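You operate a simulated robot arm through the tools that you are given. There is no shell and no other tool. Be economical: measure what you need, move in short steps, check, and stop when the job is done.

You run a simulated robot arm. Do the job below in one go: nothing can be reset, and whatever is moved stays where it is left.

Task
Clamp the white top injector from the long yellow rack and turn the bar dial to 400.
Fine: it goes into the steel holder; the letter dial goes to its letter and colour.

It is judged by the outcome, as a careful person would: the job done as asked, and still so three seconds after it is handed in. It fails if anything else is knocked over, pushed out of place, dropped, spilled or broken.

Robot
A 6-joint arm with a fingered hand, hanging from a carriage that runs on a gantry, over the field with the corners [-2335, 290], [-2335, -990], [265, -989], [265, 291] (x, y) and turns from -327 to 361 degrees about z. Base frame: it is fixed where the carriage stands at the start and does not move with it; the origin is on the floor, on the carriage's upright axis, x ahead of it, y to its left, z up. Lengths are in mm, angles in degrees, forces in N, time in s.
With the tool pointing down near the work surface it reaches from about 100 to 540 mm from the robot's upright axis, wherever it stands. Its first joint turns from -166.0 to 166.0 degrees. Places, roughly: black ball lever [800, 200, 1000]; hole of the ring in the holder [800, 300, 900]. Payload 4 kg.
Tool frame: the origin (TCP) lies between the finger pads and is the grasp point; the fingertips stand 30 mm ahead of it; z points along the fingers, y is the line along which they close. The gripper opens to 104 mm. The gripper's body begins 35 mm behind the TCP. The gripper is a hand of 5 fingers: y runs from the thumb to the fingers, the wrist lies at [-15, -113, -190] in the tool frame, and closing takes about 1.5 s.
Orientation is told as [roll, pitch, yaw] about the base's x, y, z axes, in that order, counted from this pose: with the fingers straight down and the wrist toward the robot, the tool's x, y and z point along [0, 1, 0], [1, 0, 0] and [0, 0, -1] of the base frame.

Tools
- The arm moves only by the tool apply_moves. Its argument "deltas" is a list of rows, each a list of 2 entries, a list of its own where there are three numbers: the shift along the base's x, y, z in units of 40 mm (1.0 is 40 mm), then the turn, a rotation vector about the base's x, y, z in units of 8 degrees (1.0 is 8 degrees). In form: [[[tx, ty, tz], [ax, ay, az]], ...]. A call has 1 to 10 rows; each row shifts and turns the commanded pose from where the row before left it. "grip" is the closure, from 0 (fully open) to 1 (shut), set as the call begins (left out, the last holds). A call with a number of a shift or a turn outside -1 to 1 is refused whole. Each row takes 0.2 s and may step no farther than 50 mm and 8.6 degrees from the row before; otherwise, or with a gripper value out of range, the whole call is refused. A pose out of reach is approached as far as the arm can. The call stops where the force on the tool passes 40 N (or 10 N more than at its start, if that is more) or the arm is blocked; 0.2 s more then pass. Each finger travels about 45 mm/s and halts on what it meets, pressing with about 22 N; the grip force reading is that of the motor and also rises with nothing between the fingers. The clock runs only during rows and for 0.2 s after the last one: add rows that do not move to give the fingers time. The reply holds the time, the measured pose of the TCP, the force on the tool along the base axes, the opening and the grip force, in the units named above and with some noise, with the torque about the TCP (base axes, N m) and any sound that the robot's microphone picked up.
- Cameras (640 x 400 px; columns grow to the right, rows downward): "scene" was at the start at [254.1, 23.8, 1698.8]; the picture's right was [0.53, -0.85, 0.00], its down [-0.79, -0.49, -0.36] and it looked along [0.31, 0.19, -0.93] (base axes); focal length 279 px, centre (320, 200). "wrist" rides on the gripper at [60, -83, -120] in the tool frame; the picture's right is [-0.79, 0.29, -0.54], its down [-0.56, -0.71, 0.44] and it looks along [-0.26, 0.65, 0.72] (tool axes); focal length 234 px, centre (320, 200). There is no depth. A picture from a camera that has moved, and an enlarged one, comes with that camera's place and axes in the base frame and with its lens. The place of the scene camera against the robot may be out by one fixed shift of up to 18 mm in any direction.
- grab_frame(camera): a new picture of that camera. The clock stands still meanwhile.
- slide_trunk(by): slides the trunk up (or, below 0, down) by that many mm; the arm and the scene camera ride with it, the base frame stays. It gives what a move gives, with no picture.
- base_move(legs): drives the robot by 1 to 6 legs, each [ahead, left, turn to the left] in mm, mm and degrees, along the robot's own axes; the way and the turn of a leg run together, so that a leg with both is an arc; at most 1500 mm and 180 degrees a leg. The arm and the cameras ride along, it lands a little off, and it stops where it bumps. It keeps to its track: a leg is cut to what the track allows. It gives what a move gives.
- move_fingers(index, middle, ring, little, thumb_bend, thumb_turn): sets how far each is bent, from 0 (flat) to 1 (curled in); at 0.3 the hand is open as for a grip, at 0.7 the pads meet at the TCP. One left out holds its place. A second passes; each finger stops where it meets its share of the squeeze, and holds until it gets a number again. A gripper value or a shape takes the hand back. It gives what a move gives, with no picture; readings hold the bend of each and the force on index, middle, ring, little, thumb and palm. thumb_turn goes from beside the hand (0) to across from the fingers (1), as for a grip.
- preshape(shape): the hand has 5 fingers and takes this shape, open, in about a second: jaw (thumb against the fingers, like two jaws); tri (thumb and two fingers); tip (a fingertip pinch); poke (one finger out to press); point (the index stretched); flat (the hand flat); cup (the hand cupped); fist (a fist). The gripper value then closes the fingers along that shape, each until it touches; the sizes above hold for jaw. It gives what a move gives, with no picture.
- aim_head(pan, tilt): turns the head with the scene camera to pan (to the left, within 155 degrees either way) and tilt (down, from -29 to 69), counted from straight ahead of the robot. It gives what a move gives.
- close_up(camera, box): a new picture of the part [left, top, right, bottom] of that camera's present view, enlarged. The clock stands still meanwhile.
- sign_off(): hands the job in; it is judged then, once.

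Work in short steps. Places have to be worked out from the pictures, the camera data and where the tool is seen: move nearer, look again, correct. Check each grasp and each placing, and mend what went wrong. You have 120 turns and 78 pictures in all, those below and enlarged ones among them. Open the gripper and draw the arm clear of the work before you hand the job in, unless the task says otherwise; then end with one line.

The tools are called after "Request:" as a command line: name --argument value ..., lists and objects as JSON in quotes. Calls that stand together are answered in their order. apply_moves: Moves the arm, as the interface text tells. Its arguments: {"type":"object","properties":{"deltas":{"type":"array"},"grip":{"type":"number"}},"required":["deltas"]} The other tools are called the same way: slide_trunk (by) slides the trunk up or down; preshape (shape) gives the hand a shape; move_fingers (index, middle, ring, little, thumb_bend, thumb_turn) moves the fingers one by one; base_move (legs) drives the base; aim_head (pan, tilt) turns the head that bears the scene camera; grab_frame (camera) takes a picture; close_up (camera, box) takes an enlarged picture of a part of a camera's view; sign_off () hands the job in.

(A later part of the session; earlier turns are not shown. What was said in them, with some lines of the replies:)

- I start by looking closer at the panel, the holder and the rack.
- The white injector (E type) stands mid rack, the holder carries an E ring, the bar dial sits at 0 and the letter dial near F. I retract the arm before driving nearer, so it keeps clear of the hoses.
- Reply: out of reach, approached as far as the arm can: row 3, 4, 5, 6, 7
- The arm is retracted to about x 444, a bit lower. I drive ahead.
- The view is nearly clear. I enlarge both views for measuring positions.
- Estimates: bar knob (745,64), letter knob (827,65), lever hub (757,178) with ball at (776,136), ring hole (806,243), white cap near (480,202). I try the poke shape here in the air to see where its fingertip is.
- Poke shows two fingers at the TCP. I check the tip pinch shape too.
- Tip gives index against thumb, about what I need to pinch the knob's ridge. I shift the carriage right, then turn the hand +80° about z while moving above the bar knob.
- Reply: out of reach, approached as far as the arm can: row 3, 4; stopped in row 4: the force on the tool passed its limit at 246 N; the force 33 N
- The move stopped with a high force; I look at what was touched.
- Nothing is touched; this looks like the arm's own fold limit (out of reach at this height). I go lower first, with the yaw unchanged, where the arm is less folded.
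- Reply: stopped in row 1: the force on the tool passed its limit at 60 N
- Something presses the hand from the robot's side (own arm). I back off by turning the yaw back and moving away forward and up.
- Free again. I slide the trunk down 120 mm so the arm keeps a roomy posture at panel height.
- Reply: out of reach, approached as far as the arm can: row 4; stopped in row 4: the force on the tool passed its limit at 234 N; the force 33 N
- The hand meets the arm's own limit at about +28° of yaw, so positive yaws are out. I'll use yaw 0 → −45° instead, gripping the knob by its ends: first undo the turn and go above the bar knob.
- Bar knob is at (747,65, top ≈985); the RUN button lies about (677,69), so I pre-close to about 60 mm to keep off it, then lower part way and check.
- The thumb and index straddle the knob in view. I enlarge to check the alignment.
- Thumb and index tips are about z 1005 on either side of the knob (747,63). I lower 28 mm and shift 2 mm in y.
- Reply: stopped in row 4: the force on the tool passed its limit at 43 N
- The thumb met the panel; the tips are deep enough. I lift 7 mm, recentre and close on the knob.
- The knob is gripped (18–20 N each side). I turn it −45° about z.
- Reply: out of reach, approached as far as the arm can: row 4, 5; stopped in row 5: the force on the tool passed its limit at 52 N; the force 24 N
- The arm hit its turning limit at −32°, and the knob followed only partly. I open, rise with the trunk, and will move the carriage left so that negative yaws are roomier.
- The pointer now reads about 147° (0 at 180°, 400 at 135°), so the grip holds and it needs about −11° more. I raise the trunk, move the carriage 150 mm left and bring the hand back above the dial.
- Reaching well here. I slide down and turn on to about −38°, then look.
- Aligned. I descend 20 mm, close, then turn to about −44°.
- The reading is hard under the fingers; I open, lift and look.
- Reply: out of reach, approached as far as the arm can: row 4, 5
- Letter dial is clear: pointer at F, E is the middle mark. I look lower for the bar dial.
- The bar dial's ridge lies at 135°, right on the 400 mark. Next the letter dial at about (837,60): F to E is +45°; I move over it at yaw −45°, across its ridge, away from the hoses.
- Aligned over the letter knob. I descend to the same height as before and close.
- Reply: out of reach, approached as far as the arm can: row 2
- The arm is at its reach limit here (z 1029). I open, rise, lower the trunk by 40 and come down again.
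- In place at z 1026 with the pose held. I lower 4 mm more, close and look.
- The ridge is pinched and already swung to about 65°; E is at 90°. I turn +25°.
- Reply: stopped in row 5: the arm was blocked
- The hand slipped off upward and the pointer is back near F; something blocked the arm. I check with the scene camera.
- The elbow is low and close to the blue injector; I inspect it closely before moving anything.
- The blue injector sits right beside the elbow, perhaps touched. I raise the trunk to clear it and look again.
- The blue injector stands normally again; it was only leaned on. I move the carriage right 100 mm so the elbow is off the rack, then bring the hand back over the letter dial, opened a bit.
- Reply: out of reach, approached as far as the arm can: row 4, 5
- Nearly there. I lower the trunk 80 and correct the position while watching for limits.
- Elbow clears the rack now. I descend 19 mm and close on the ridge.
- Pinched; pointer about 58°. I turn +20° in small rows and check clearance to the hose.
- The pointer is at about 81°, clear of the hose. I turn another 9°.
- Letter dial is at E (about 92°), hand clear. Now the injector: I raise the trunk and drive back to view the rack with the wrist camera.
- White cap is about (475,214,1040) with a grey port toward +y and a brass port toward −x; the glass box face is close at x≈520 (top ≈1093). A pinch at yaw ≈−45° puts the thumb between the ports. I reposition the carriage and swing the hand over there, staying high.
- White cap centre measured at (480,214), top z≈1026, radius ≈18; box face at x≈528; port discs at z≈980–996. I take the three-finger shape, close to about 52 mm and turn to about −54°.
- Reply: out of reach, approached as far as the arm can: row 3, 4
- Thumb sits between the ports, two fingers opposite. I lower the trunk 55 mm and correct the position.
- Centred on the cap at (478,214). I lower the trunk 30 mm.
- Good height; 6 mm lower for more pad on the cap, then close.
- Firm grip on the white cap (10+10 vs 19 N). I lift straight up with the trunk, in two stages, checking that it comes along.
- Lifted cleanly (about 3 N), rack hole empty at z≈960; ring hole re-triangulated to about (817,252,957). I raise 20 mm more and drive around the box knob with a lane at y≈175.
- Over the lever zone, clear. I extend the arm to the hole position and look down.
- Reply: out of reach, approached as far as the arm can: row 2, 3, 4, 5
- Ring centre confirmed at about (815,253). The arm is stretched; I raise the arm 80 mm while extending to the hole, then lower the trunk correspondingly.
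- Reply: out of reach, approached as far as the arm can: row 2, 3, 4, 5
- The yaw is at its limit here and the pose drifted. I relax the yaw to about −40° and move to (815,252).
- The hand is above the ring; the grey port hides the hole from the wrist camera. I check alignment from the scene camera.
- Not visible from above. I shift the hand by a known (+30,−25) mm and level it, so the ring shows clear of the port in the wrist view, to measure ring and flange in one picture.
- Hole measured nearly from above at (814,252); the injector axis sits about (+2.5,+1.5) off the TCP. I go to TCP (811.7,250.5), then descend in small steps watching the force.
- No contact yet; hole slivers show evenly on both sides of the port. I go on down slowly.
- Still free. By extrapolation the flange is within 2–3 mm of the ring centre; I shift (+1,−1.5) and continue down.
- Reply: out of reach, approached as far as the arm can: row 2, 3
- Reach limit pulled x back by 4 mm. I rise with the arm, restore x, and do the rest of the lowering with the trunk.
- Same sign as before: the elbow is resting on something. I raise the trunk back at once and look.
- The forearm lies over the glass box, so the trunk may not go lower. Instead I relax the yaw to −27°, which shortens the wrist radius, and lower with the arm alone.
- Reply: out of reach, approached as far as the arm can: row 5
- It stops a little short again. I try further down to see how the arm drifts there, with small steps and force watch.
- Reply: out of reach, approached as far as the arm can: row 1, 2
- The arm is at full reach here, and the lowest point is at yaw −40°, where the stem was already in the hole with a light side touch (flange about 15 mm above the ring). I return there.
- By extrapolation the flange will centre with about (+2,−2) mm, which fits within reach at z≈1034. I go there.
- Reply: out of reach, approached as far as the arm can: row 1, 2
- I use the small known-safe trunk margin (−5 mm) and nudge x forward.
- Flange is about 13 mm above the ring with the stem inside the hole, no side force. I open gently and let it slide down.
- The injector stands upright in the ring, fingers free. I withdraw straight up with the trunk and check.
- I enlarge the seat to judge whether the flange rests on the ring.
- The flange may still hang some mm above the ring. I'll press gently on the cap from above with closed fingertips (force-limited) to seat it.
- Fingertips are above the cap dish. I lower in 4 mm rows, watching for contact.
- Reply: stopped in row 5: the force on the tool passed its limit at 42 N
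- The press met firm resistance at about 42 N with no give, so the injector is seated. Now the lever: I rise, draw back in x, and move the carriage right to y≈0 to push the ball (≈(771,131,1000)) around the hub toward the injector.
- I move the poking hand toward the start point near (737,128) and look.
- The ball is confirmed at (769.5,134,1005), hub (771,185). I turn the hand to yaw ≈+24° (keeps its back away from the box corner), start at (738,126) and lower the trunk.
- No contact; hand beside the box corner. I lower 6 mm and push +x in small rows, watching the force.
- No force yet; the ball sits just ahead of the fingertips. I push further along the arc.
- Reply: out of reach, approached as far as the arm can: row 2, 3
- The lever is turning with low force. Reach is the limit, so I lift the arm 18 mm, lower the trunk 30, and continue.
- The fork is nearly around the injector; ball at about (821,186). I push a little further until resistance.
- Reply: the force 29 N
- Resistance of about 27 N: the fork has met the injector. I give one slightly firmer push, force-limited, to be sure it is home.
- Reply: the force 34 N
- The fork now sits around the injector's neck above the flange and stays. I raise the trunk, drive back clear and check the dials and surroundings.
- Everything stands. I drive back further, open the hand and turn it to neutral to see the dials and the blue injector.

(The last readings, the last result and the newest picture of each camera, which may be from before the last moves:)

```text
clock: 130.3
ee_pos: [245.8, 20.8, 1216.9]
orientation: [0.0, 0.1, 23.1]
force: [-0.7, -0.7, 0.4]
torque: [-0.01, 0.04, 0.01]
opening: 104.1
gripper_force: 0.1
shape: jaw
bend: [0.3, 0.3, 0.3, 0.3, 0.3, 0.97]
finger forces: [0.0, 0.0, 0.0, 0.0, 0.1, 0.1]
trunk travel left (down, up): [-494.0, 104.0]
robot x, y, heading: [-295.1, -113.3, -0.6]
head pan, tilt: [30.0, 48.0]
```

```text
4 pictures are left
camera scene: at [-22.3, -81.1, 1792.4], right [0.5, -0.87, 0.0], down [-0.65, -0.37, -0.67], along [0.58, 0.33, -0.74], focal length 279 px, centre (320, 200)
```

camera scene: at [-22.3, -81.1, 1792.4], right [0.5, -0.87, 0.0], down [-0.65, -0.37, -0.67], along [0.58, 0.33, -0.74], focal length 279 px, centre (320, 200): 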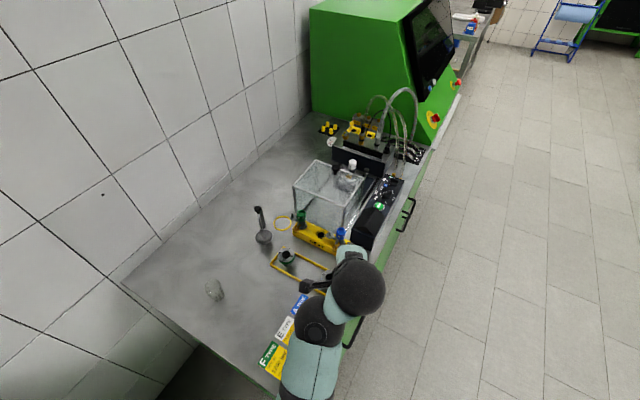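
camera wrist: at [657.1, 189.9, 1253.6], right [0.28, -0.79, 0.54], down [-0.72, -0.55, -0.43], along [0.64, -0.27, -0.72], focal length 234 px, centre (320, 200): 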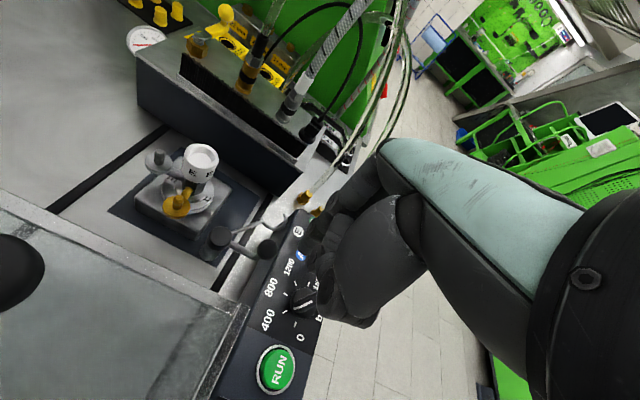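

The view is clear; I enlarge the panel and the rack.

Request:
close_up --camera "scene" --box '[350, 165, 420, 215]'

Request:
close_up --camera "scene" --box '[270, 140, 400, 270]'

```text
8.00 times, centred on (385, 190) of scene
camera zoom: at [-22.3, -81.1, 1792.4], right [0.5, -0.87, 0.0], down [-0.65, -0.37, -0.67], along [0.58, 0.33, -0.74], focal length 2233 px, centre (-200, 280)
```

zoom: 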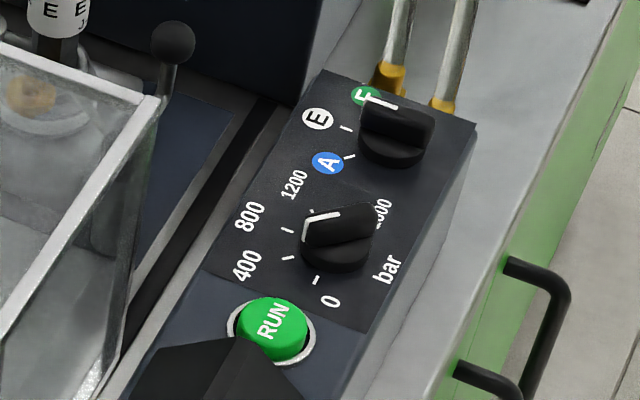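

```text
3.08 times, centred on (335, 205) of scene
camera zoom: at [-22.3, -81.1, 1792.4], right [0.5, -0.87, 0.0], down [-0.65, -0.37, -0.67], along [0.58, 0.33, -0.74], focal length 859 px, centre (274, 185)
```

zoom: 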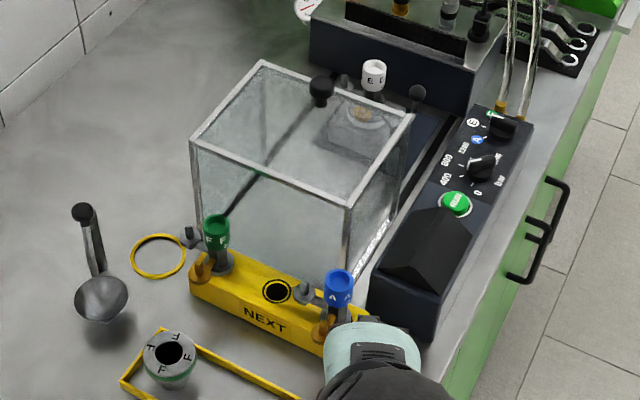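

Both dials read right: bar pointer at 135° (the 400 mark) and letter pointer at about 92° (E, white). The injector is clamped, and the box, blue and green injectors are in place. I hand it in.

Request:
sign_off

```text
The job is handed in.
```

The job is handed in: the white-top E injector is clamped in the steel holder, the letter dial is at E (white) and the bar dial is at 400. The arm also leaned briefly on the blue injector and, it appears, the glass box; both looked in place in the last pictures.
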